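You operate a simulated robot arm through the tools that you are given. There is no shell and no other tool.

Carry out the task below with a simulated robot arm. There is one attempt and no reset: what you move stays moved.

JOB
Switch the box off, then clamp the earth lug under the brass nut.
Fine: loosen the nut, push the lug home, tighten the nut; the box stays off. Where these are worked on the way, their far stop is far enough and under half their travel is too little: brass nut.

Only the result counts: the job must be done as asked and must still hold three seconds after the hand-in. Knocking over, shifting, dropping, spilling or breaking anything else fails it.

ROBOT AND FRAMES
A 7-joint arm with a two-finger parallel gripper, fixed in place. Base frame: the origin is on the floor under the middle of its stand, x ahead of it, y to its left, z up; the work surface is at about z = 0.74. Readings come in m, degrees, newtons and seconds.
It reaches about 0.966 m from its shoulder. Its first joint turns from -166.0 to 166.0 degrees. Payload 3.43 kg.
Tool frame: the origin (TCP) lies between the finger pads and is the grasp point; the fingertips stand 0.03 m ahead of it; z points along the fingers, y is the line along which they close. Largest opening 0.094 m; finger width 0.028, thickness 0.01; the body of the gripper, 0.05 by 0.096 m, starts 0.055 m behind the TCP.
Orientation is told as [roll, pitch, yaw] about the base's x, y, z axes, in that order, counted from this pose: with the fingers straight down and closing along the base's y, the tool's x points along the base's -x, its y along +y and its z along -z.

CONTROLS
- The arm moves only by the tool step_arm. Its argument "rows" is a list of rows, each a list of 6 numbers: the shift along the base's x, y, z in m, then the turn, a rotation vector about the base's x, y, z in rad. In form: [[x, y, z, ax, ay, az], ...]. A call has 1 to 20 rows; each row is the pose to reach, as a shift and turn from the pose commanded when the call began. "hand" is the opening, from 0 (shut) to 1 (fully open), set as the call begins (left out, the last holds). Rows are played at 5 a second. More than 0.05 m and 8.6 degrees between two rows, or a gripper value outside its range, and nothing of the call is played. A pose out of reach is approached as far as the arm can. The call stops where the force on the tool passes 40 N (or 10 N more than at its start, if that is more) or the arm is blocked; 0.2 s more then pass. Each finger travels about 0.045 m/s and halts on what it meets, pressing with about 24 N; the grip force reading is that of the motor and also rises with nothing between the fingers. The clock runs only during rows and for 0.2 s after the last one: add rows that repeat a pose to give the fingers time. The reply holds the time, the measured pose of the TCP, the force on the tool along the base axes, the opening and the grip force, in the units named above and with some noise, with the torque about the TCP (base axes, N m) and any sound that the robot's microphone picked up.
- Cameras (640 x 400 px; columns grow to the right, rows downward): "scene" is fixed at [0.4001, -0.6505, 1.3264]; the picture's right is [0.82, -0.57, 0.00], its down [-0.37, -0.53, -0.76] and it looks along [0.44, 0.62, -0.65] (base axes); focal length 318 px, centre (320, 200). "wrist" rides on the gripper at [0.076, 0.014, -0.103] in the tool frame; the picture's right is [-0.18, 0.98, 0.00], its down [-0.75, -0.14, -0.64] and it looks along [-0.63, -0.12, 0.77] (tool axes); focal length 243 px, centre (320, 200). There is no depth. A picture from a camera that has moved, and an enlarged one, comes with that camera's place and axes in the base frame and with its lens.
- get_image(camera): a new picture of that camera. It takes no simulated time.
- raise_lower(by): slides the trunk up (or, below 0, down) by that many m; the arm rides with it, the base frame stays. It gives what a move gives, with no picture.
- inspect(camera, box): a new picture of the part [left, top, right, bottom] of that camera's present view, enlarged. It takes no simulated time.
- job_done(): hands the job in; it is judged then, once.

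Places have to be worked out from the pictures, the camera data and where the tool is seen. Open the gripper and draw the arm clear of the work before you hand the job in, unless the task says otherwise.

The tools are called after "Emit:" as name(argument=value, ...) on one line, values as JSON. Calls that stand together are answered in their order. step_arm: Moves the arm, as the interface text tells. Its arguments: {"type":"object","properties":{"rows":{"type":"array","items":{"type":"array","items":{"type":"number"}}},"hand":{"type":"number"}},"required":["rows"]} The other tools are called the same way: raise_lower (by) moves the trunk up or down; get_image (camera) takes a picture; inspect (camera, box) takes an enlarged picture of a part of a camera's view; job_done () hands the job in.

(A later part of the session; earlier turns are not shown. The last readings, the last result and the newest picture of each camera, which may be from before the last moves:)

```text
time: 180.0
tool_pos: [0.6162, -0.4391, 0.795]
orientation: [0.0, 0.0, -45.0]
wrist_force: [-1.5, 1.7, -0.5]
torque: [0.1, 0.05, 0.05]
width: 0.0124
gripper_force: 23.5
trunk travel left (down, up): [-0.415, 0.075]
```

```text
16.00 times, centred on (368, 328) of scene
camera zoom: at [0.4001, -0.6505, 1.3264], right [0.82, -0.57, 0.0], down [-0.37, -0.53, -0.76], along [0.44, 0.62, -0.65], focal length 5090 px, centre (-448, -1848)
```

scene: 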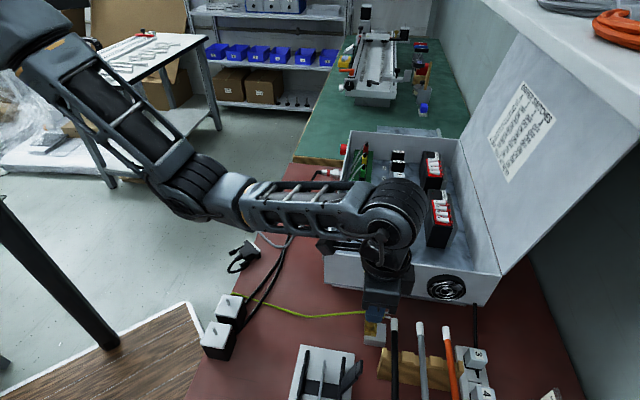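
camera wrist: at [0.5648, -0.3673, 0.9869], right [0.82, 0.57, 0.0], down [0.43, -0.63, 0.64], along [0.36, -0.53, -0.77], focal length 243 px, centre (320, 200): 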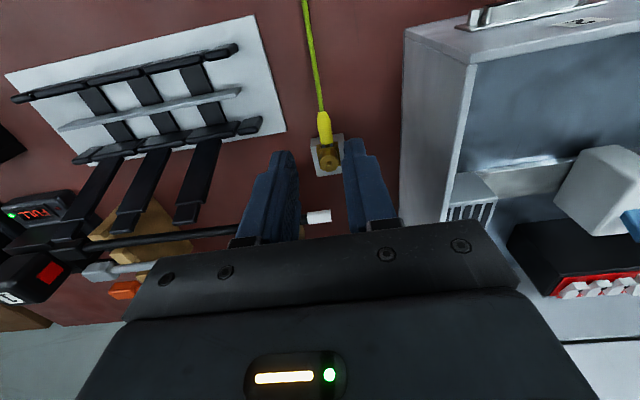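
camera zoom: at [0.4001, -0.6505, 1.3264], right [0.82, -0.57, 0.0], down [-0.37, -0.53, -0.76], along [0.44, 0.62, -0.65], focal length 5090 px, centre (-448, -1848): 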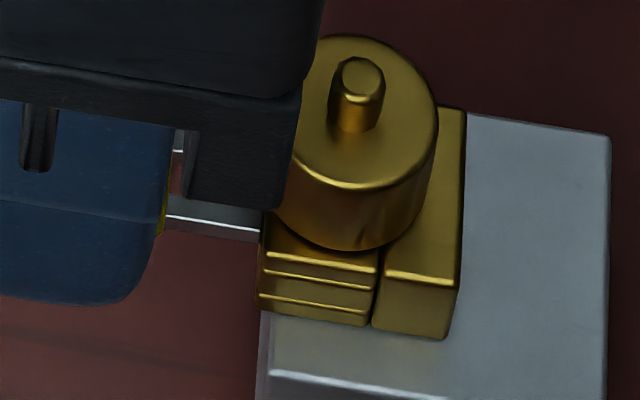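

The tips are right at the mouth but still about 1.3 mm low. Backing off 1.5 mm, raising 1.3 mm, and checking again.

Emit:
step_arm(rows=[[-0.0011, 0.0011, 0, 0, 0, 0], [-0.0011, 0.0011, 0.0007, 0, 0, 0], [-0.0011, 0.0011, 0.0013, 0, 0, 0], [-0.0011, 0.0011, 0.0013, 0, 0, 0]])

Emit:
inspect(camera="wrist", box=[310, 182, 330, 207])

Emit:
inspect(camera="scene", box=[358, 320, 378, 336])

```text
time: 181.0
tool_pos: [0.6133, -0.4368, 0.7964]
orientation: [0.0, 0.0, -45.0]
wrist_force: [-0.1, -0.5, -0.5]
torque: [0.0, 0.01, -0.03]
width: 0.0123
gripper_force: 23.6
trunk travel left (down, up): [-0.415, 0.075]
```

```text
16.00 times, centred on (320, 194) of wrist
camera zoom: at [0.5706, -0.3726, 0.8985], right [0.83, 0.56, 0.0], down [0.43, -0.63, 0.64], along [0.36, -0.53, -0.77], focal length 3882 px, centre (320, 288)
```

zoom: 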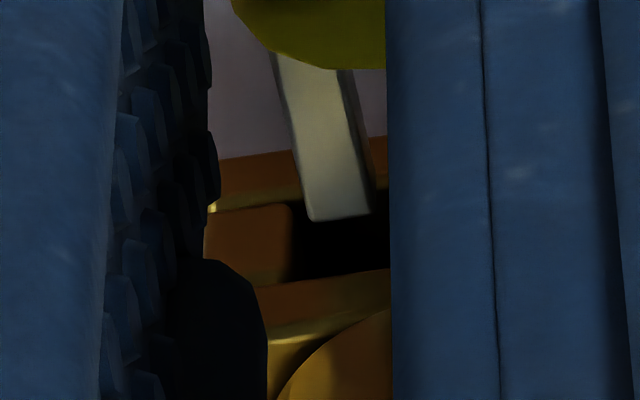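

```text
16.00 times, centred on (368, 328) of scene
camera zoom: at [0.4001, -0.6505, 1.3264], right [0.82, -0.57, 0.0], down [-0.37, -0.53, -0.76], along [0.44, 0.62, -0.65], focal length 5090 px, centre (-448, -1848)
```

zoom: 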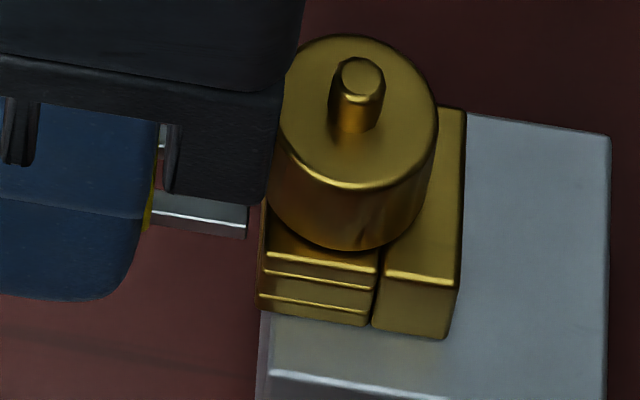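

Now within about 0.3 mm of centre. Inserting 11 mm, watching forces.

Emit:
step_arm(rows=[[0.0014, -0.0014, -0.0002, 0, 0, 0], [0.0028, -0.0028, -0.0002, 0, 0, 0], [0.0042, -0.0042, -0.0002, 0, 0, 0], [0.0056, -0.0056, -0.0002, 0, 0, 0], [0.0068, -0.0068, -0.0002, 0, 0, 0], [0.0078, -0.0078, -0.0002, 0, 0, 0], [0.0078, -0.0078, -0.0002, 0, 0, 0]])

Emit:
inspect(camera="scene", box=[358, 320, 378, 336])

Emit:
inspect(camera="wrist", box=[310, 182, 330, 207])

```text
time: 182.6
tool_pos: [0.6216, -0.4452, 0.797]
orientation: [0.1, 0.0, -44.9]
wrist_force: [-0.5, -0.5, -0.1]
torque: [-0.01, 0.0, 0.01]
width: 0.0126
gripper_force: 23.7
trunk travel left (down, up): [-0.415, 0.075]
```

```text
16.00 times, centred on (368, 328) of scene
camera zoom: at [0.4001, -0.6505, 1.3264], right [0.82, -0.57, 0.0], down [-0.37, -0.53, -0.76], along [0.44, 0.62, -0.65], focal length 5090 px, centre (-448, -1848)
```

zoom: 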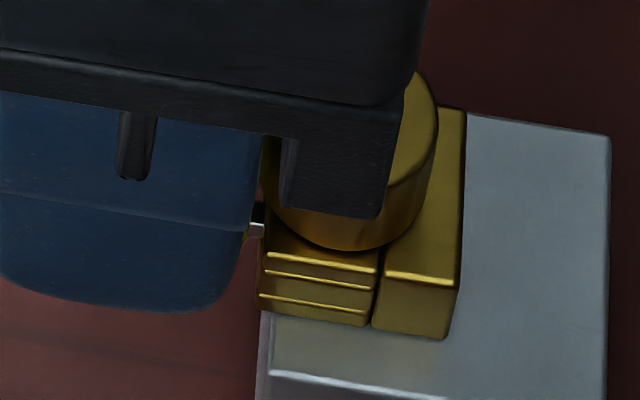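

```text
16.00 times, centred on (320, 194) of wrist
camera zoom: at [0.5785, -0.3804, 0.8994], right [0.83, 0.56, 0.0], down [0.43, -0.63, 0.64], along [0.36, -0.53, -0.77], focal length 3882 px, centre (320, 288)
```

zoom: 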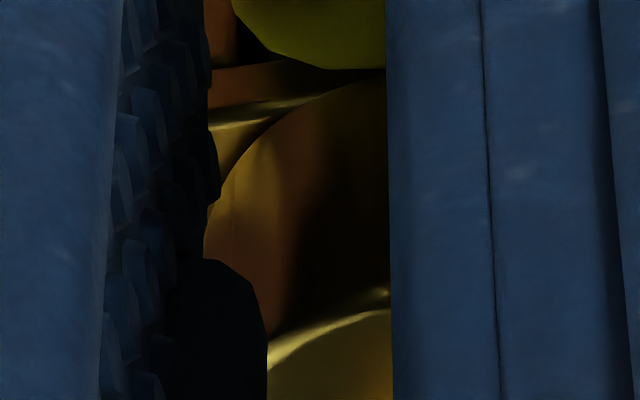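

Force-free so far with a gap of about 1.7 mm. Continuing in 0.7 mm steps until contact.

Emit:
step_arm(rows=[[0.0005, -0.0005, 0, 0, 0, 0], [0.0008, -0.0008, 0, 0, 0, 0], [0.0008, -0.0008, 0, 0, 0, 0]])

Emit:
step_arm(rows=[[0.0004, -0.0004, 0, 0, 0, 0], [0.0006, -0.0006, 0, 0, 0, 0], [0.0006, -0.0006, 0, 0, 0, 0]])

Emit:
inspect(camera="scene", box=[358, 320, 378, 336])

Emit:
inspect(camera="wrist", box=[310, 182, 330, 207])

```text
time: 183.4
tool_pos: [0.6221, -0.4469, 0.7984]
orientation: [0.1, 0.1, -45.0]
wrist_force: [-0.1, 0.0, -3.4]
torque: [0.01, 0.05, -0.03]
width: 0.0125
gripper_force: 24.0
trunk travel left (down, up): [-0.415, 0.075]
```

```text
time: 184.2
tool_pos: [0.6227, -0.4455, 0.7959]
orientation: [-0.1, 0.1, -45.0]
wrist_force: [-4.9, 10.3, -1.9]
torque: [0.17, 0.05, 0.05]
width: 0.0124
gripper_force: 24.2
trunk travel left (down, up): [-0.415, 0.075]
```

```text
16.00 times, centred on (368, 328) of scene
camera zoom: at [0.4001, -0.6505, 1.3264], right [0.82, -0.57, 0.0], down [-0.37, -0.53, -0.76], along [0.44, 0.62, -0.65], focal length 5090 px, centre (-448, -1848)
```

zoom: 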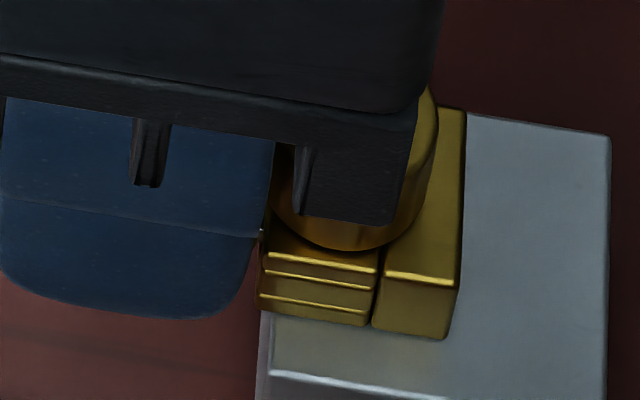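

```text
16.00 times, centred on (320, 194) of wrist
camera zoom: at [0.5796, -0.3815, 0.8985], right [0.83, 0.56, 0.0], down [0.43, -0.63, 0.64], along [0.36, -0.53, -0.77], focal length 3882 px, centre (320, 288)
```

zoom: 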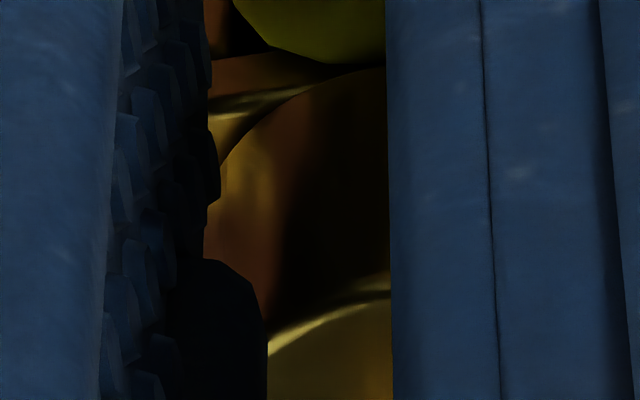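

Contact at about 11 N. I'll test vertical play by easing the push slightly and lowering 0.7 mm, mirroring the first successful release.

Emit:
step_arm(rows=[[0.0003, -0.0003, 0, 0, 0, 0], [0.0003, -0.0003, 0, 0, 0, 0], [-0.0004, 0.0004, -0.0005, 0, 0, 0], [-0.0006, 0.0006, -0.001, 0, 0, 0], [-0.0006, 0.0006, -0.001, 0, 0, 0]])

Emit:
step_arm(rows=[[0, 0, 0, 0, 0, 0], [0, 0, 0, 0, 0, 0]])

```text
time: 185.4
tool_pos: [0.6225, -0.4454, 0.7964]
orientation: [0.0, -0.1, -45.0]
wrist_force: [0.2, 7.6, 0.8]
torque: [0.28, 0.08, 0.02]
width: 0.0124
gripper_force: 24.7
trunk travel left (down, up): [-0.415, 0.075]
```

```text
time: 186.0
tool_pos: [0.6225, -0.4466, 0.7961]
orientation: [0.0, -0.1, -45.0]
wrist_force: [3.1, 3.8, 3.6]
torque: [0.11, -0.04, 0.03]
width: 0.0127
gripper_force: 24.0
trunk travel left (down, up): [-0.415, 0.075]
```

The push is unloaded (about 0.5 N) with light floor contact. Releasing in small opening steps.

Emit:
step_arm(rows=[[0, 0, 0, 0, 0, 0], [0, 0, 0, 0, 0, 0]], hand=0.18)

Emit:
inspect(camera="wrist", box=[300, 160, 350, 220])

Emit:
inspect(camera="scene", box=[358, 320, 378, 336])

```text
time: 186.6
tool_pos: [0.622, -0.4461, 0.7963]
orientation: [-0.1, 0.0, -45.1]
wrist_force: [0.9, 0.1, -0.3]
torque: [0.04, 0.0, -0.02]
width: 0.0169
gripper_force: 0.0
trunk travel left (down, up): [-0.415, 0.075]
```

```text
6.67 times, centred on (325, 190) of wrist
camera zoom: at [0.5789, -0.3812, 0.8977], right [0.83, 0.56, 0.0], down [0.43, -0.63, 0.64], along [0.36, -0.53, -0.77], focal length 1618 px, centre (287, 267)
```

zoom: 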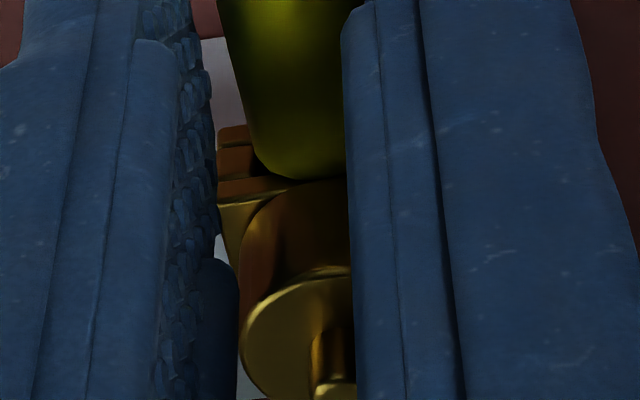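

```text
16.00 times, centred on (368, 328) of scene
camera zoom: at [0.4001, -0.6505, 1.3264], right [0.82, -0.57, 0.0], down [-0.37, -0.53, -0.76], along [0.44, 0.62, -0.65], focal length 5090 px, centre (-448, -1848)
```

zoom: 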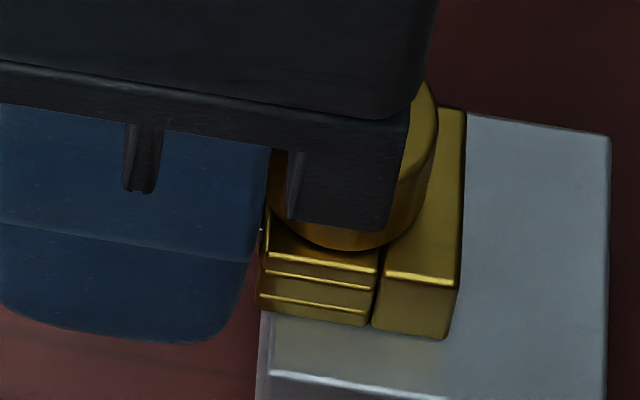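

The lug is staying level and tight against the brass this time. Opening fully and rising straight up.

Emit:
step_arm(rows=[[0, 0, 0, 0, 0, 0], [0, 0, 0, 0, 0, 0]], hand=0.32)

Emit:
step_arm(rows=[[0, 0, 0.015, 0, 0, 0], [0, 0, 0.03, 0, 0, 0], [0, 0, 0.05, 0, 0, 0], [0, 0, 0.07, 0, 0, 0], [0, 0, 0.09, 0, 0, 0], [0, 0, 0.09, 0, 0, 0]])

Emit:
inspect(camera="scene", box=[345, 312, 390, 342])

Emit:
inspect(camera="wrist", box=[290, 80, 370, 170])

```text
time: 187.2
tool_pos: [0.6218, -0.4457, 0.7952]
orientation: [0.0, 0.0, -45.0]
wrist_force: [0.1, -0.2, 0.4]
torque: [-0.01, -0.02, 0.02]
width: 0.0303
gripper_force: 0.1
trunk travel left (down, up): [-0.415, 0.075]
```

```text
time: 188.6
tool_pos: [0.6197, -0.4445, 0.8859]
orientation: [0.0, 0.1, -44.9]
wrist_force: [0.7, -0.1, -0.1]
torque: [-0.03, 0.01, -0.01]
width: 0.0301
gripper_force: 0.1
trunk travel left (down, up): [-0.415, 0.075]
```

```text
13.33 times, centred on (368, 327) of scene
camera zoom: at [0.4001, -0.6505, 1.3264], right [0.82, -0.57, 0.0], down [-0.37, -0.53, -0.76], along [0.44, 0.62, -0.65], focal length 4242 px, centre (-313, -1493)
```

zoom: 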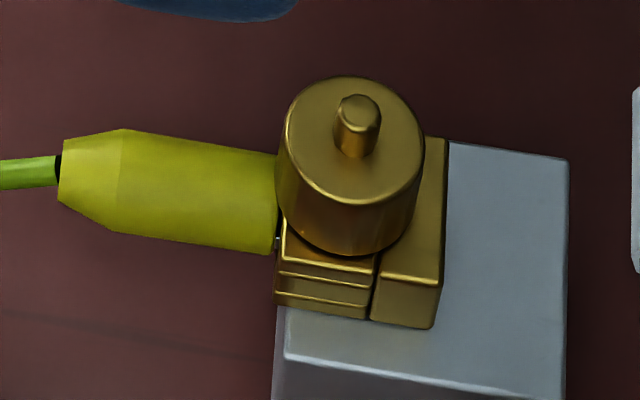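

```text
4.44 times, centred on (330, 125) of wrist
camera zoom: at [0.5778, -0.3803, 0.9877], right [0.83, 0.56, 0.0], down [0.43, -0.63, 0.64], along [0.36, -0.53, -0.77], focal length 1078 px, centre (276, 533)
```

zoom: 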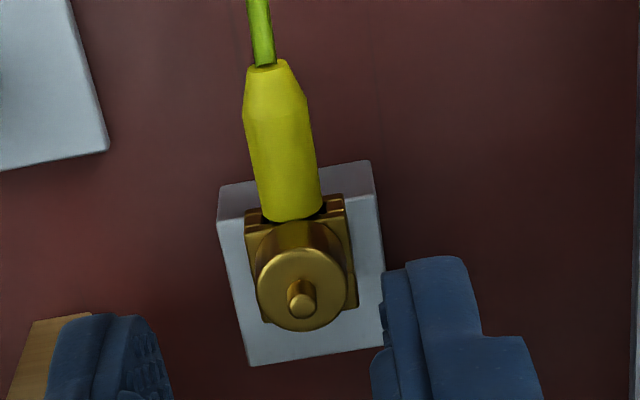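

Excellent: the lug is level, flush against the brass and holding by itself. Now carefully to the nut for clockwise tightening, starting at yaw +20°.

Emit:
step_arm(rows=[[0.0035, -0.0035, 0, 0, 0, 0.126], [0.007, -0.007, 0, 0, 0, 0.252], [0.01, -0.01, 0, 0, 0, 0.378], [0.014, -0.013, 0, 0, 0, 0.504], [0.017, -0.016, 0, 0, 0, 0.63], [0.0197, -0.0186, 0, 0, 0, 0.756], [0.0197, -0.0186, 0, 0, 0, 0.882], [0.0197, -0.0186, 0, 0, 0, 1.008], [0.0197, -0.0186, 0, 0, 0, 1.1345], [0.0197, -0.0186, -0.03, 0, 0, 1.1345], [0.0197, -0.0186, -0.052, 0, 0, 1.1345], [0.0197, -0.0186, -0.052, 0, 0, 1.1345]])

Emit:
inspect(camera="wrist", box=[260, 80, 400, 210])

```text
time: 191.2
tool_pos: [0.6406, -0.4653, 0.8328]
orientation: [0.0, 0.0, 20.0]
wrist_force: [-0.1, -0.1, -0.6]
torque: [-0.02, -0.02, 0.0]
width: 0.0301
gripper_force: 0.1
trunk travel left (down, up): [-0.415, 0.075]
```

```text
3.08 times, centred on (330, 145) of wrist
camera zoom: at [0.5662, -0.4771, 0.9351], right [-0.16, 0.99, 0.0], down [0.76, 0.13, 0.64], along [0.63, 0.1, -0.77], focal length 746 px, centre (289, 369)
```

zoom: 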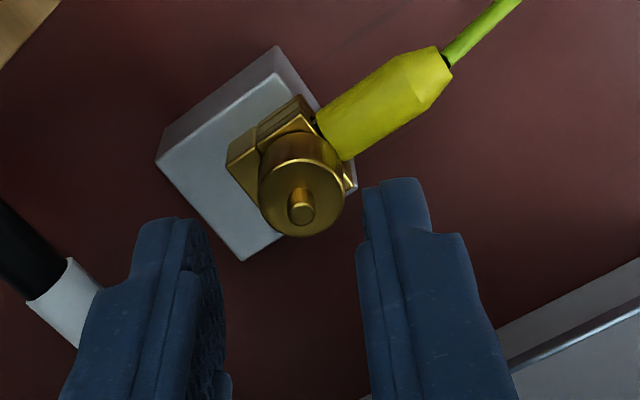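

Correcting about 3 mm to centre on the nut, then down and close.

Emit:
step_arm(rows=[[-0.0027, 0.0022, 0, 0, 0, 0], [-0.0027, 0.0022, -0.012, 0, 0, 0], [-0.0027, 0.0022, -0.0228, 0, 0, 0], [-0.0027, 0.0022, -0.0228, 0, 0, 0]])

Emit:
inspect(camera="wrist", box=[260, 80, 400, 210])

Emit:
inspect(camera="scene", box=[345, 312, 390, 342])

```text
time: 192.2
tool_pos: [0.6408, -0.4649, 0.8117]
orientation: [-0.1, 0.0, 19.8]
wrist_force: [0.4, -0.5, 0.3]
torque: [0.01, 0.0, 0.03]
width: 0.0302
gripper_force: 0.1
trunk travel left (down, up): [-0.415, 0.075]
```

```text
3.08 times, centred on (330, 145) of wrist
camera zoom: at [0.5638, -0.4762, 0.9125], right [-0.16, 0.99, 0.0], down [0.76, 0.12, 0.64], along [0.63, 0.1, -0.77], focal length 746 px, centre (289, 369)
```

zoom: 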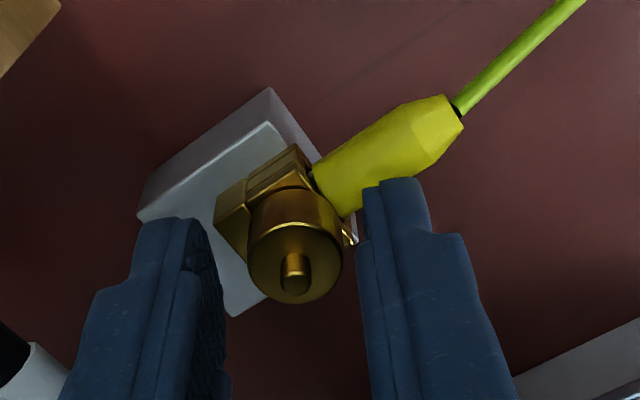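

```text
13.33 times, centred on (368, 327) of scene
camera zoom: at [0.4001, -0.6505, 1.3264], right [0.82, -0.57, 0.0], down [-0.37, -0.53, -0.76], along [0.44, 0.62, -0.65], focal length 4242 px, centre (-313, -1493)
```

zoom: 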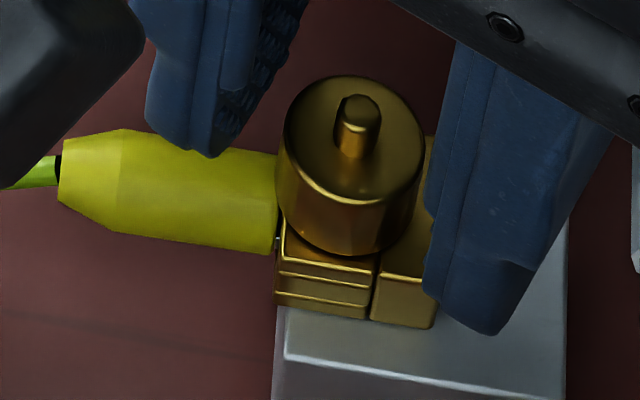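

Emit:
step_arm(rows=[[-0.0004, 0.0013, 0, 0, 0, 0], [-0.0004, 0.0013, 0, 0, 0, 0]])

Emit:
step_arm(rows=[[0, 0, 0, 0, 0, 0], [0, 0, 0, 0, 0, 0], [0, 0, 0, 0, 0, 0]], hand=0.1)

Emit:
step_arm(rows=[[0, 0, 0, 0, 0, -0.13], [0, 0, 0, 0, 0, -0.26], [0, 0, 0, 0, 0, -0.39], [0, 0, 0, 0, 0, -0.52], [0, 0, 0, 0, 0, -0.65], [0, 0, 0, 0, 0, -0.78], [0, 0, 0, 0, 0, -0.91], [0, 0, 0, 0, 0, -1.04], [0, 0, 0, 0, 0, -1.17], [0, 0, 0, 0, 0, -1.3], [0, 0, 0, 0, 0, -1.43], [0, 0, 0, 0, 0, -1.56], [0, 0, 0, 0, 0, -1.69], [0, 0, 0, 0, 0, -1.82], [0, 0, 0, 0, 0, -1.95], [0, 0, 0, 0, 0, -2.05]])

Emit:
inspect(camera="wrist", box=[260, 80, 400, 210])

Emit:
inspect(camera="scene", box=[345, 312, 390, 342])

```text
time: 192.8
tool_pos: [0.6403, -0.4634, 0.8118]
orientation: [-0.1, 0.1, 20.1]
wrist_force: [0.4, 0.2, -0.2]
torque: [-0.01, -0.01, -0.03]
width: 0.0302
gripper_force: 0.0
trunk travel left (down, up): [-0.415, 0.075]
```

```text
time: 193.6
tool_pos: [0.6401, -0.4642, 0.8115]
orientation: [-0.2, -0.1, 19.9]
wrist_force: [4.7, -11.4, -2.2]
torque: [-0.14, -0.04, 0.02]
width: 0.0184
gripper_force: 45.4
trunk travel left (down, up): [-0.415, 0.075]
```

```text
time: 197.0
tool_pos: [0.6402, -0.4618, 0.8109]
orientation: [0.1, -0.1, -97.6]
wrist_force: [11.3, -26.5, 4.1]
torque: [0.05, -0.37, -0.02]
width: 0.018
gripper_force: 45.0
trunk travel left (down, up): [-0.415, 0.075]
```

```text
3.08 times, centred on (330, 145) of wrist
camera zoom: at [0.6644, -0.3869, 0.9127], right [0.95, -0.31, 0.0], down [-0.24, -0.73, 0.64], along [-0.2, -0.61, -0.77], focal length 746 px, centre (289, 369)
```

zoom: 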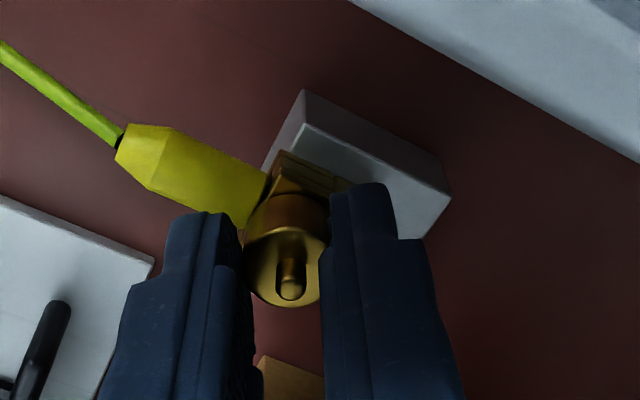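

```text
13.33 times, centred on (368, 327) of scene
camera zoom: at [0.4001, -0.6505, 1.3264], right [0.82, -0.57, 0.0], down [-0.37, -0.53, -0.76], along [0.44, 0.62, -0.65], focal length 4242 px, centre (-313, -1493)
```

zoom: 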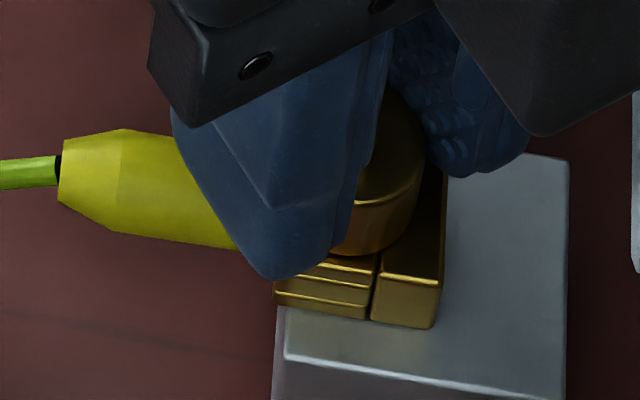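

117° clockwise with free torque, lug unmoved. Opening slightly, swinging back and recentring for the next stroke.

Emit:
step_arm(rows=[[0, 0, 0, 0, 0, 0], [0, 0, 0, 0, 0, 0], [0, 0, 0, 0, 0, 0.13], [0, 0, 0, 0, 0, 0.26], [0, 0, 0, 0, 0, 0.39], [0, 0, 0, 0, 0, 0.52], [0, 0, 0, 0, 0, 0.65], [0, 0, 0, 0, 0, 0.78], [0, 0, 0, 0, 0, 0.91], [0, 0, 0, 0, 0, 1.04], [0, 0, 0, 0, 0, 1.17], [0, 0, 0, 0, 0, 1.3], [0, 0, 0, 0, 0, 1.43], [0, 0, 0, 0, 0, 1.56], [0, 0, 0, 0, 0, 1.69], [0, 0, 0, 0, 0, 1.82], [0, 0, 0, 0, 0, 1.95], [0, 0, 0, 0, 0, 2.05], [0, 0, 0, 0, 0, 2.05]], hand=0.28)

Emit:
inspect(camera="wrist", box=[260, 80, 400, 210])

```text
time: 201.0
tool_pos: [0.641, -0.4625, 0.8107]
orientation: [0.0, 0.0, 20.1]
wrist_force: [0.3, 0.3, 0.1]
torque: [-0.03, -0.05, 0.0]
width: 0.0263
gripper_force: 0.0
trunk travel left (down, up): [-0.415, 0.075]
```

```text
3.08 times, centred on (330, 145) of wrist
camera zoom: at [0.5638, -0.4731, 0.9129], right [-0.16, 0.99, 0.0], down [0.76, 0.13, 0.64], along [0.63, 0.1, -0.77], focal length 746 px, centre (289, 369)
```

zoom: 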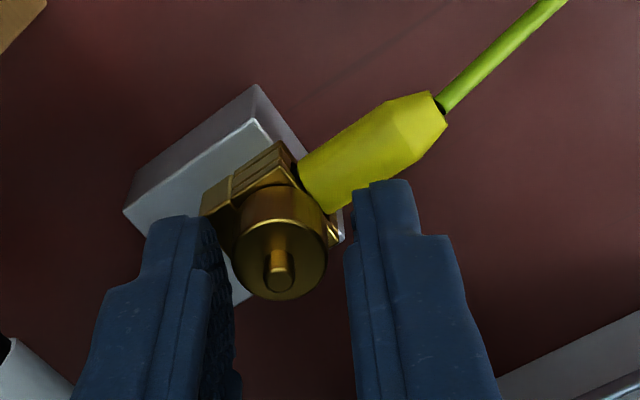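

Emit:
step_arm(rows=[[-0.0002, -0.0018, 0, 0, 0, 0], [-0.0002, -0.0018, 0, 0, 0, 0]])

Emit:
step_arm(rows=[[0, 0, 0, 0, 0, 0], [0, 0, 0, 0, 0, 0], [0, 0, 0, 0, 0, 0]], hand=0.1)

Emit:
step_arm(rows=[[0, 0, 0, 0, 0, -0.13], [0, 0, 0, 0, 0, -0.26], [0, 0, 0, 0, 0, -0.39], [0, 0, 0, 0, 0, -0.52], [0, 0, 0, 0, 0, -0.65], [0, 0, 0, 0, 0, -0.78], [0, 0, 0, 0, 0, -0.91], [0, 0, 0, 0, 0, -1.04], [0, 0, 0, 0, 0, -1.17], [0, 0, 0, 0, 0, -1.3], [0, 0, 0, 0, 0, -1.43], [0, 0, 0, 0, 0, -1.56], [0, 0, 0, 0, 0, -1.69], [0, 0, 0, 0, 0, -1.82], [0, 0, 0, 0, 0, -1.95], [0, 0, 0, 0, 0, -2.05]])

Emit:
inspect(camera="scene", box=[345, 312, 390, 342])

```text
time: 201.6
tool_pos: [0.6402, -0.4623, 0.8119]
orientation: [0.0, 0.0, 20.0]
wrist_force: [0.5, -0.7, -1.0]
torque: [-0.02, -0.02, -0.02]
width: 0.0261
gripper_force: 0.1
trunk travel left (down, up): [-0.415, 0.075]
```

```text
time: 202.4
tool_pos: [0.6404, -0.4628, 0.8114]
orientation: [-0.1, 0.0, 19.8]
wrist_force: [2.7, -6.8, -1.7]
torque: [-0.2, -0.05, 0.0]
width: 0.0182
gripper_force: 45.7
trunk travel left (down, up): [-0.415, 0.075]
```

```text
time: 205.8
tool_pos: [0.6396, -0.4636, 0.8114]
orientation: [0.1, 0.0, -97.5]
wrist_force: [26.9, -10.0, -0.1]
torque: [0.89, -0.88, 0.03]
width: 0.018
gripper_force: 45.0
trunk travel left (down, up): [-0.415, 0.075]
```

```text
13.33 times, centred on (368, 327) of scene
camera zoom: at [0.4001, -0.6505, 1.3264], right [0.82, -0.57, 0.0], down [-0.37, -0.53, -0.76], along [0.44, 0.62, -0.65], focal length 4242 px, centre (-313, -1493)
```

zoom: 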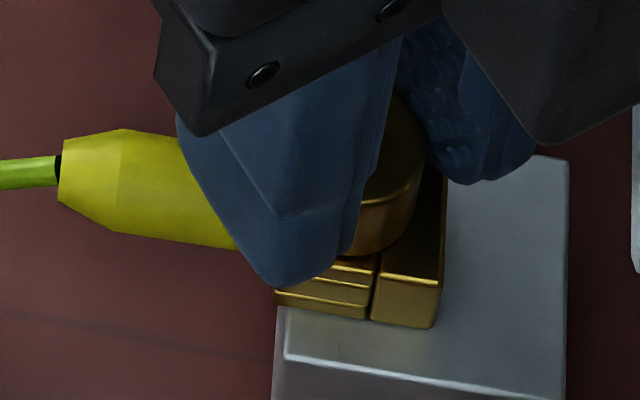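

235° so far, torque still free. Swinging back for a third stroke, shifting 1.5 mm in +x to centre better.

Emit:
step_arm(rows=[[0, 0, 0, 0, 0, 0], [0, 0, 0, 0, 0, 0], [0.0015, 0, 0, 0, 0, 0.13], [0.0015, 0, 0, 0, 0, 0.26], [0.0015, 0, 0, 0, 0, 0.39], [0.0015, 0, 0, 0, 0, 0.52], [0.0015, 0, 0, 0, 0, 0.65], [0.0015, 0, 0, 0, 0, 0.78], [0.0015, 0, 0, 0, 0, 0.91], [0.0015, 0, 0, 0, 0, 1.04], [0.0015, 0, 0, 0, 0, 1.17], [0.0015, 0, 0, 0, 0, 1.3], [0.0015, 0, 0, 0, 0, 1.43], [0.0015, 0, 0, 0, 0, 1.56], [0.0015, 0, 0, 0, 0, 1.69], [0.0015, 0, 0, 0, 0, 1.82], [0.0015, 0, 0, 0, 0, 1.95], [0.0015, 0, 0, 0, 0, 2.05], [0.0015, 0, 0, 0, 0, 2.05]], hand=0.28)

Emit:
inspect(camera="wrist", box=[260, 80, 400, 210])

Emit:
step_arm(rows=[[0, 0, 0, 0, 0, 0], [0, 0, 0, 0, 0, 0], [0, 0, 0, 0, 0, 0]], hand=0.1)

Emit:
step_arm(rows=[[0, 0, 0, 0, 0, -0.13], [0, 0, 0, 0, 0, -0.26], [0, 0, 0, 0, 0, -0.39]])

Emit:
step_arm(rows=[[0, 0, 0, 0, 0, -0.13], [0, 0, 0, 0, 0, -0.26], [0, 0, 0, 0, 0, -0.39]])

Emit:
step_arm(rows=[[0, 0, 0, 0, 0, -0.13], [0, 0, 0, 0, 0, -0.26], [0, 0, 0, 0, 0, -0.39]])

```text
time: 209.8
tool_pos: [0.6423, -0.4632, 0.8111]
orientation: [0.0, 0.1, 20.0]
wrist_force: [0.5, 0.0, 0.2]
torque: [0.0, 0.01, -0.03]
width: 0.0266
gripper_force: 0.0
trunk travel left (down, up): [-0.415, 0.075]
```

```text
3.08 times, centred on (330, 145) of wrist
camera zoom: at [0.5645, -0.4752, 0.9127], right [-0.16, 0.99, 0.0], down [0.76, 0.13, 0.64], along [0.63, 0.11, -0.77], focal length 746 px, centre (289, 369)
```

zoom: 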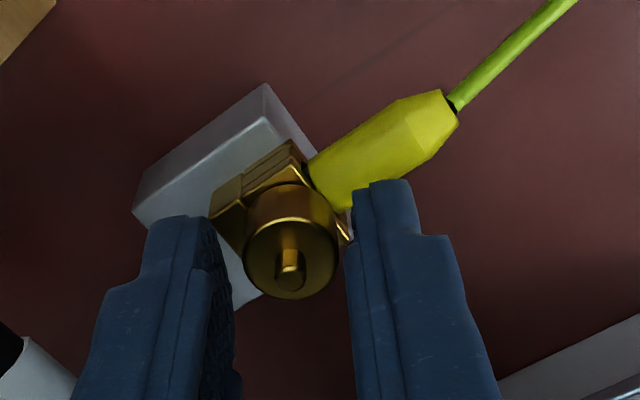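

```text
time: 210.6
tool_pos: [0.6399, -0.4629, 0.812]
orientation: [0.1, -0.1, 20.0]
wrist_force: [-3.1, 6.0, 1.2]
torque: [0.2, -0.01, 0.0]
width: 0.0186
gripper_force: 45.4
trunk travel left (down, up): [-0.415, 0.075]
```

```text
time: 211.4
tool_pos: [0.6408, -0.4621, 0.8104]
orientation: [0.0, 0.0, -2.4]
wrist_force: [3.4, 0.7, -5.2]
torque: [-0.02, -0.43, 0.48]
width: 0.0183
gripper_force: 45.0
trunk travel left (down, up): [-0.415, 0.075]
```

```text
time: 212.2
tool_pos: [0.6411, -0.4634, 0.8115]
orientation: [0.0, 0.0, -24.8]
wrist_force: [-0.4, -0.9, -1.7]
torque: [0.13, -0.04, 0.15]
width: 0.0186
gripper_force: 44.7
trunk travel left (down, up): [-0.415, 0.075]
```

```text
time: 213.0
tool_pos: [0.6393, -0.4636, 0.8107]
orientation: [0.0, 0.0, -47.2]
wrist_force: [0.5, -1.5, -5.6]
torque: [0.01, -0.16, 0.18]
width: 0.0191
gripper_force: 35.5
trunk travel left (down, up): [-0.415, 0.075]
```

Torque jumped to +0.48 N·m within the first 22° and stays positive, so the nut is at its tight stop. One more short clockwise press to confirm, then release.

Emit:
step_arm(rows=[[0, 0, 0, 0, 0, -0.13], [0, 0, 0, 0, 0, -0.26], [0, 0, 0, 0, 0, -0.26]])

Emit:
step_arm(rows=[[0, 0, 0, 0, 0, 0], [0, 0, 0, 0, 0, 0], [0, 0, 0.015, 0, 0, 0], [0, 0, 0.035, 0, 0, 0], [0, 0, 0.06, 0, 0, 0], [0, 0, 0.085, 0, 0, 0]], hand=0.32)

Emit:
inspect(camera="scene", box=[345, 312, 390, 342])

Emit:
get_image(camera="wrist")

Emit:
get_image(camera="scene")

```text
time: 213.8
tool_pos: [0.6404, -0.4639, 0.8119]
orientation: [0.1, -0.1, -62.1]
wrist_force: [-0.9, -1.9, 4.5]
torque: [0.2, 0.21, 0.48]
width: 0.0182
gripper_force: 44.6
trunk travel left (down, up): [-0.415, 0.075]
```

```text
time: 215.2
tool_pos: [0.6382, -0.4628, 0.8971]
orientation: [0.1, -0.1, -62.0]
wrist_force: [-0.9, -0.2, 0.7]
torque: [-0.01, -0.03, 0.0]
width: 0.03
gripper_force: 0.1
trunk travel left (down, up): [-0.415, 0.075]
```

```text
13.33 times, centred on (368, 327) of scene
camera zoom: at [0.4001, -0.6505, 1.3264], right [0.82, -0.57, 0.0], down [-0.37, -0.53, -0.76], along [0.44, 0.62, -0.65], focal length 4242 px, centre (-313, -1493)
```

zoom: 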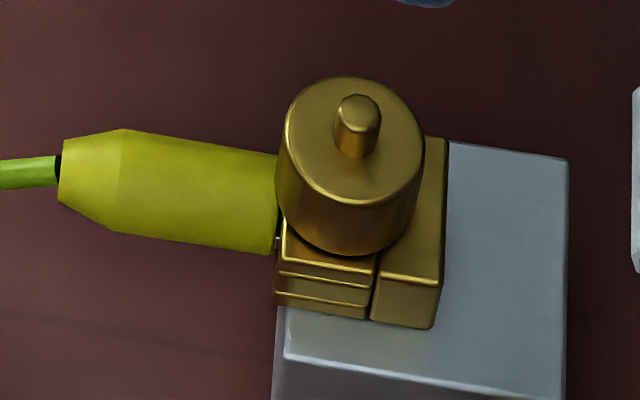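

```text
taken
camera wrist: at [0.6166, -0.3889, 0.9993], right [0.95, 0.3, 0.0], down [0.23, -0.73, 0.64], along [0.19, -0.61, -0.77], focal length 243 px, centre (320, 200)
```

wrist: 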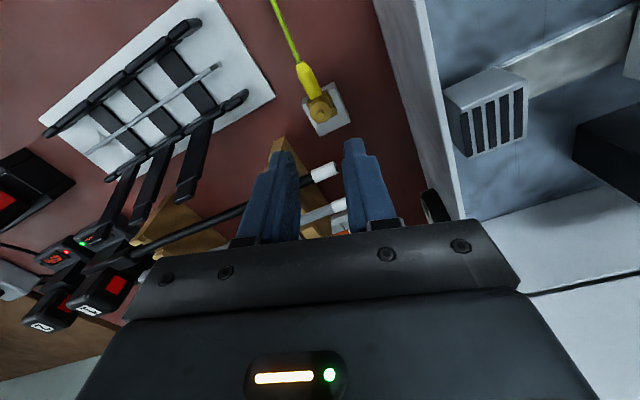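

```text
taken
```

scene: 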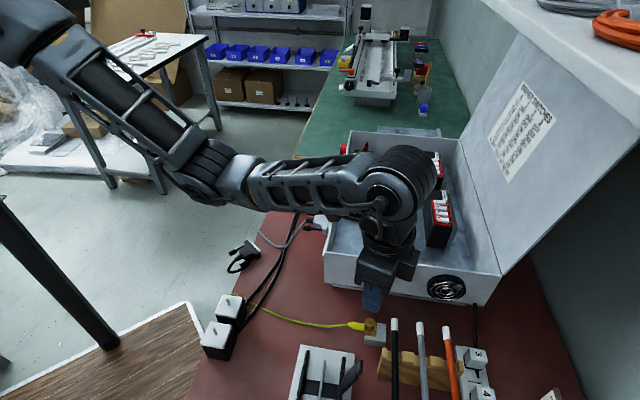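

The nut is tight (+0.48 N·m) and the lug is flush and level under it. What remains is the loose black connector my elbow pushed earlier. It now overhangs the bench edge and should be put back. I'll go and look at it with the wrist camera.

Emit:
step_arm(rows=[[0, 0, 0.04, 0, 0, 0], [0, 0.01, 0.08, 0, 0, 0.12], [-0.015, 0.05, 0.09, 0, 0, 0.24], [-0.03, 0.09, 0.09, 0, 0, 0.36], [-0.045, 0.13, 0.09, 0, 0, 0.48], [-0.06, 0.17, 0.09, 0, 0, 0.6], [-0.075, 0.21, 0.09, 0, 0, 0.72], [-0.085, 0.25, 0.09, 0, 0, 0.84], [-0.09, 0.28, 0.08, 0, 0, 0.96], [-0.095, 0.3, 0.06, 0, 0, 1.082], [-0.095, 0.3, 0.06, 0, 0, 1.082]], hand=0.9)

Emit:
get_image(camera="wrist")

Emit:
get_image(camera="scene")

```text
time: 217.6
tool_pos: [0.544, -0.1635, 0.9556]
orientation: [0.1, 0.0, 0.1]
wrist_force: [-0.4, -0.4, 1.7]
torque: [0.02, -0.01, -0.03]
width: 0.0848
gripper_force: 0.1
trunk travel left (down, up): [-0.415, 0.075]
```

```text
taken
camera wrist: at [0.468, -0.1486, 1.0574], right [0.18, 0.98, 0.0], down [0.75, -0.14, 0.64], along [0.63, -0.12, -0.77], focal length 243 px, centre (320, 200)
```

wrist: 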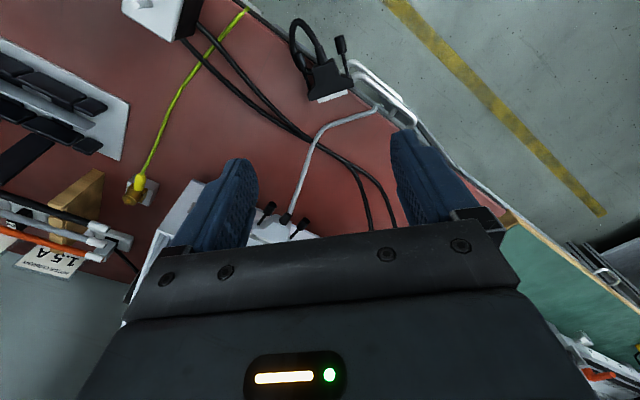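

```text
taken
```

scene: 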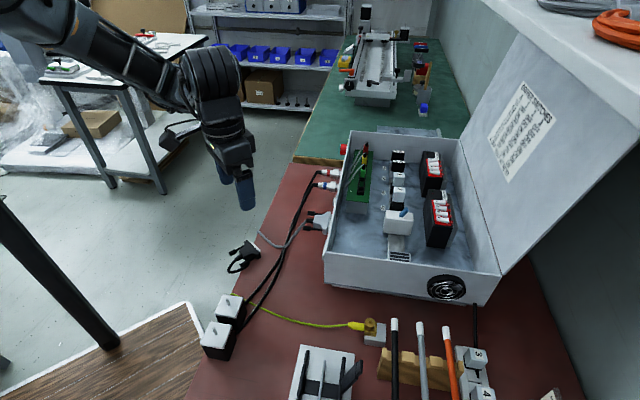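

Emit:
inspect(camera="wrist", box=[260, 0, 430, 130])

Emit:
inspect(camera="scene", box=[215, 220, 295, 290])

Emit:
inspect(camera="scene", box=[290, 130, 390, 220])

```text
3.08 times, centred on (345, 65) of wrist
camera zoom: at [0.468, -0.1486, 1.0574], right [0.18, 0.98, 0.0], down [0.75, -0.14, 0.64], along [0.63, -0.12, -0.77], focal length 746 px, centre (243, 615)
```

zoom: 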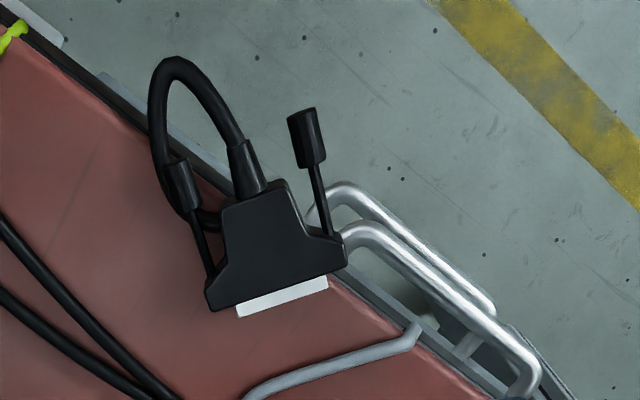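

```text
5.71 times, centred on (255, 255) of scene
camera zoom: at [0.4001, -0.6505, 1.3264], right [0.82, -0.57, 0.0], down [-0.37, -0.53, -0.76], along [0.44, 0.62, -0.65], focal length 1818 px, centre (691, -114)
```

zoom: 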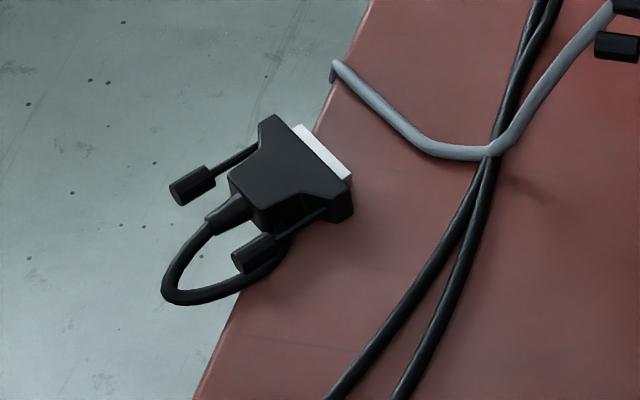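

```text
4.44 times, centred on (340, 175) of scene
camera zoom: at [0.4001, -0.6505, 1.3264], right [0.82, -0.57, 0.0], down [-0.37, -0.53, -0.76], along [0.44, 0.62, -0.65], focal length 1414 px, centre (231, 311)
```

zoom: 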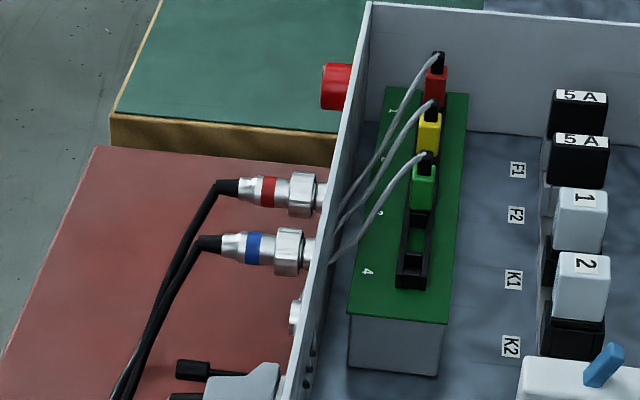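

The loose connector lies at the bench edge: normal about +7°, face centre about (0.562,-0.150). In the first pictures its face centre was near (0.566,-0.260), pointing about -49°. I'll come down over it, aligned to grip the two ends of its 56 mm flange.

Emit:
step_arm(rows=[[0.002, 0.004, -0.03, 0, 0, 0.06], [0.004, 0.008, -0.06, 0, 0, 0.12], [0.006, 0.011, -0.09, 0, 0, 0.12], [0.006, 0.011, -0.105, 0, 0, 0.12], [0.006, 0.011, -0.105, 0, 0, 0.12]], hand=0.85)

Emit:
get_image(camera="wrist")

Emit:
inspect(camera="wrist", box=[250, 40, 420, 200])

Emit:
inspect(camera="scene", box=[200, 190, 320, 300])

```text
time: 218.8
tool_pos: [0.553, -0.1525, 0.8513]
orientation: [0.1, 0.0, 6.9]
wrist_force: [-0.1, -0.1, -0.6]
torque: [0.02, -0.03, -0.03]
width: 0.0798
gripper_force: 0.0
trunk travel left (down, up): [-0.415, 0.075]
```

```text
taken
camera wrist: at [0.4751, -0.1474, 0.9533], right [0.07, 1.0, 0.0], down [0.76, -0.05, 0.64], along [0.64, -0.04, -0.77], focal length 243 px, centre (320, 200)
```

wrist: 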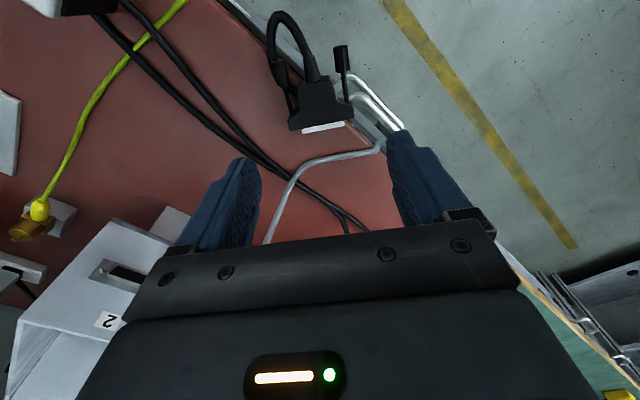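

```text
2.50 times, centred on (335, 120) of wrist
camera zoom: at [0.4751, -0.1474, 0.9533], right [0.07, 1.0, 0.0], down [0.76, -0.05, 0.64], along [0.64, -0.04, -0.77], focal length 606 px, centre (282, 400)
```

zoom: 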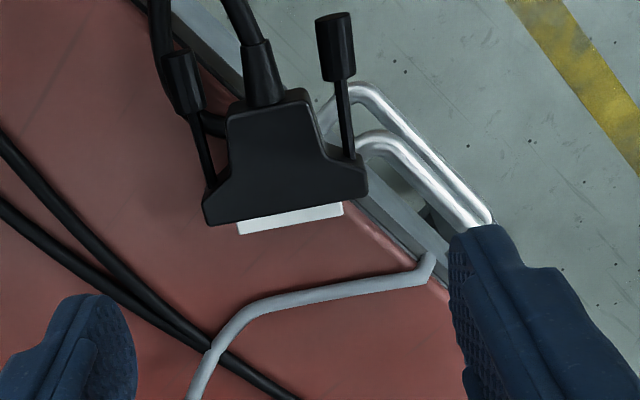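

```text
3.64 times, centred on (260, 245) of scene
camera zoom: at [0.4001, -0.6505, 1.3264], right [0.82, -0.57, 0.0], down [-0.37, -0.53, -0.76], along [0.44, 0.62, -0.65], focal length 1157 px, centre (538, 36)
```

zoom: 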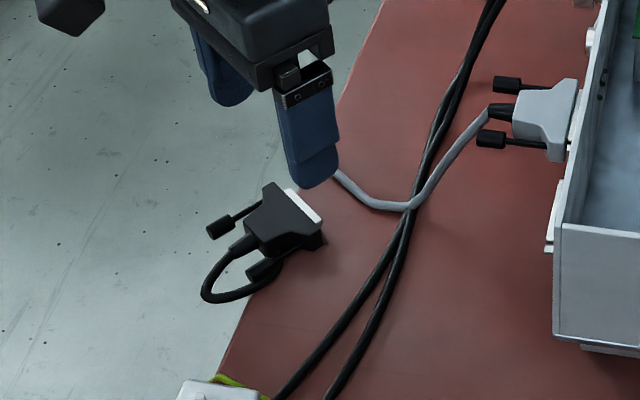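

Flange centre is at about (0.5536,-0.1517), normal about 8°. Fine-aligning and lowering so the fingertips stop about 6 mm above the bench, outside the flange ends.

Emit:
step_arm(rows=[[0.0014, 0.0005, -0.02, 0, 0, 0.024], [0.0014, 0.0005, -0.04, 0, 0, 0.024], [0.0014, 0.0005, -0.055, 0, 0, 0.024], [0.0014, 0.0005, -0.067, 0, 0, 0.024], [0.0014, 0.0005, -0.0753, 0, 0, 0.024], [0.0014, 0.0005, -0.0753, 0, 0, 0.024]], hand=0.8)

Emit:
inspect(camera="wrist", box=[220, 80, 430, 240])

Emit:
inspect(camera="scene", box=[215, 200, 305, 290])

```text
time: 220.2
tool_pos: [0.5531, -0.1506, 0.776]
orientation: [-0.1, 0.1, 8.1]
wrist_force: [-0.5, -0.4, 0.4]
torque: [0.0, -0.01, -0.05]
width: 0.0752
gripper_force: 0.1
trunk travel left (down, up): [-0.415, 0.075]
```

```text
2.50 times, centred on (325, 160) of wrist
camera zoom: at [0.4758, -0.1469, 0.8775], right [0.04, 1.0, 0.0], down [0.77, -0.03, 0.64], along [0.64, -0.03, -0.77], focal length 606 px, centre (308, 300)
```

zoom: 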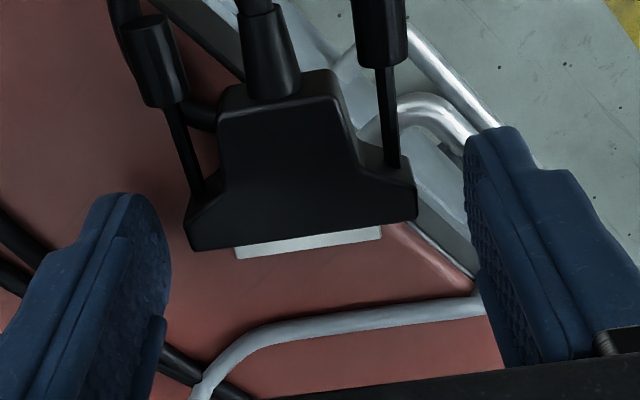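

```text
4.44 times, centred on (260, 245) of scene
camera zoom: at [0.4001, -0.6505, 1.3264], right [0.82, -0.57, 0.0], down [-0.37, -0.53, -0.76], along [0.44, 0.62, -0.65], focal length 1414 px, centre (587, 0)
```

zoom: 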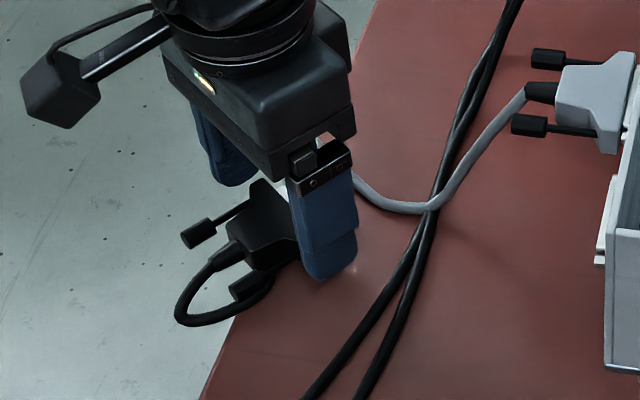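

The flange sits between the fingers. A small shift (3 mm forward, 1.5 mm right) and close.

Emit:
step_arm(rows=[[0.0015, -0.0008, 0, 0, 0, 0], [0.003, -0.0015, 0, 0, 0, 0], [0.003, -0.0015, 0, 0, 0, 0]])

Emit:
step_arm(rows=[[0, 0, 0, 0, 0, 0], [0, 0, 0, 0, 0, 0], [0, 0, 0, 0, 0, 0], [0, 0, 0, 0, 0, 0]], hand=0.5)

Emit:
inspect(camera="wrist", box=[220, 80, 430, 240])

```text
time: 221.0
tool_pos: [0.5564, -0.1515, 0.7767]
orientation: [0.0, 0.0, 8.3]
wrist_force: [-0.2, 0.6, 0.1]
torque: [-0.05, 0.02, -0.01]
width: 0.0751
gripper_force: 0.0
trunk travel left (down, up): [-0.415, 0.075]
```

```text
time: 222.0
tool_pos: [0.5557, -0.1519, 0.7759]
orientation: [0.0, 0.0, 8.3]
wrist_force: [0.0, -0.4, -1.2]
torque: [-0.03, -0.02, 0.01]
width: 0.0551
gripper_force: 24.2
trunk travel left (down, up): [-0.415, 0.075]
```

```text
2.50 times, centred on (325, 160) of wrist
camera zoom: at [0.4796, -0.1485, 0.8776], right [0.04, 1.0, 0.0], down [0.77, -0.03, 0.64], along [0.64, -0.03, -0.77], focal length 606 px, centre (308, 300)
```

zoom: 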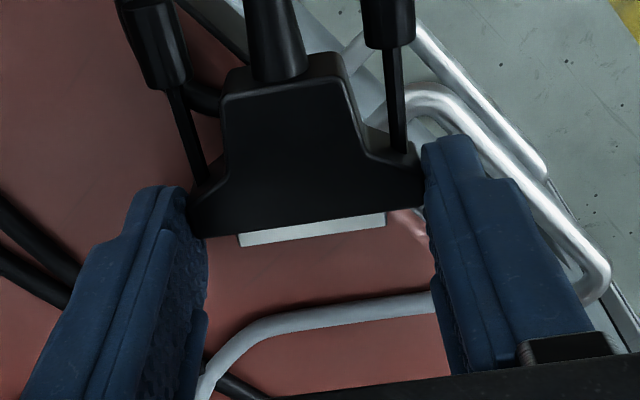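

Held at 55 mm. Lifting it clear, then carrying it back towards its original spot while rotating it to its original heading.

Emit:
step_arm(rows=[[0, 0, 0.015, 0, 0, 0], [0, 0, 0.035, 0, 0, 0], [0, 0, 0.055, 0, 0, 0], [0, -0.005, 0.07, 0, 0, 0], [0.001, -0.02, 0.075, 0, 0, -0.12], [0.002, -0.035, 0.075, 0, 0, -0.24], [0.003, -0.05, 0.075, 0, 0, -0.36], [0.004, -0.065, 0.075, 0, 0, -0.48], [0.005, -0.08, 0.075, 0, 0, -0.6], [0.006, -0.09, 0.075, 0, 0, -0.72], [0.0065, -0.1, 0.075, 0, 0, -0.84], [0.0065, -0.105, 0.075, 0, 0, -0.94], [0.0065, -0.105, 0.075, 0, 0, -1.0], [0.0065, -0.105, 0.075, 0, 0, -1.0]])

Emit:
inspect(camera="scene", box=[215, 220, 335, 310])

Emit:
get_image(camera="wrist")

```text
time: 225.0
tool_pos: [0.563, -0.259, 0.8499]
orientation: [0.1, 0.0, -49.2]
wrist_force: [-0.3, 0.4, -1.4]
torque: [0.0, -0.03, -0.02]
width: 0.0549
gripper_force: 24.4
trunk travel left (down, up): [-0.415, 0.075]
```

```text
4.44 times, centred on (275, 265) of scene
camera zoom: at [0.4001, -0.6505, 1.3264], right [0.82, -0.57, 0.0], down [-0.37, -0.53, -0.76], along [0.44, 0.62, -0.65], focal length 1414 px, centre (520, -89)
```

zoom: 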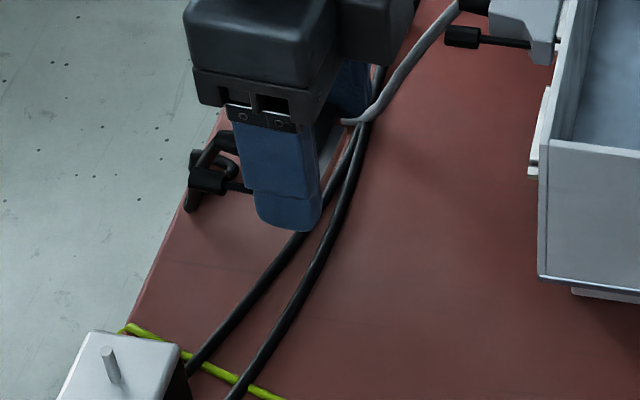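

```text
taken
camera wrist: at [0.5235, -0.1903, 0.9519], right [0.86, 0.5, 0.0], down [0.39, -0.66, 0.64], along [0.32, -0.55, -0.77], focal length 243 px, centre (320, 200)
```

wrist: 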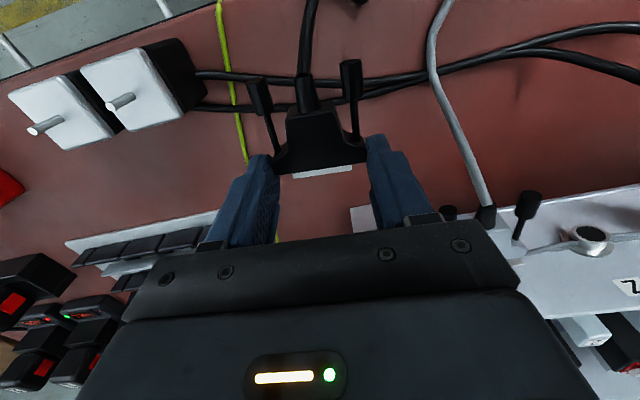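

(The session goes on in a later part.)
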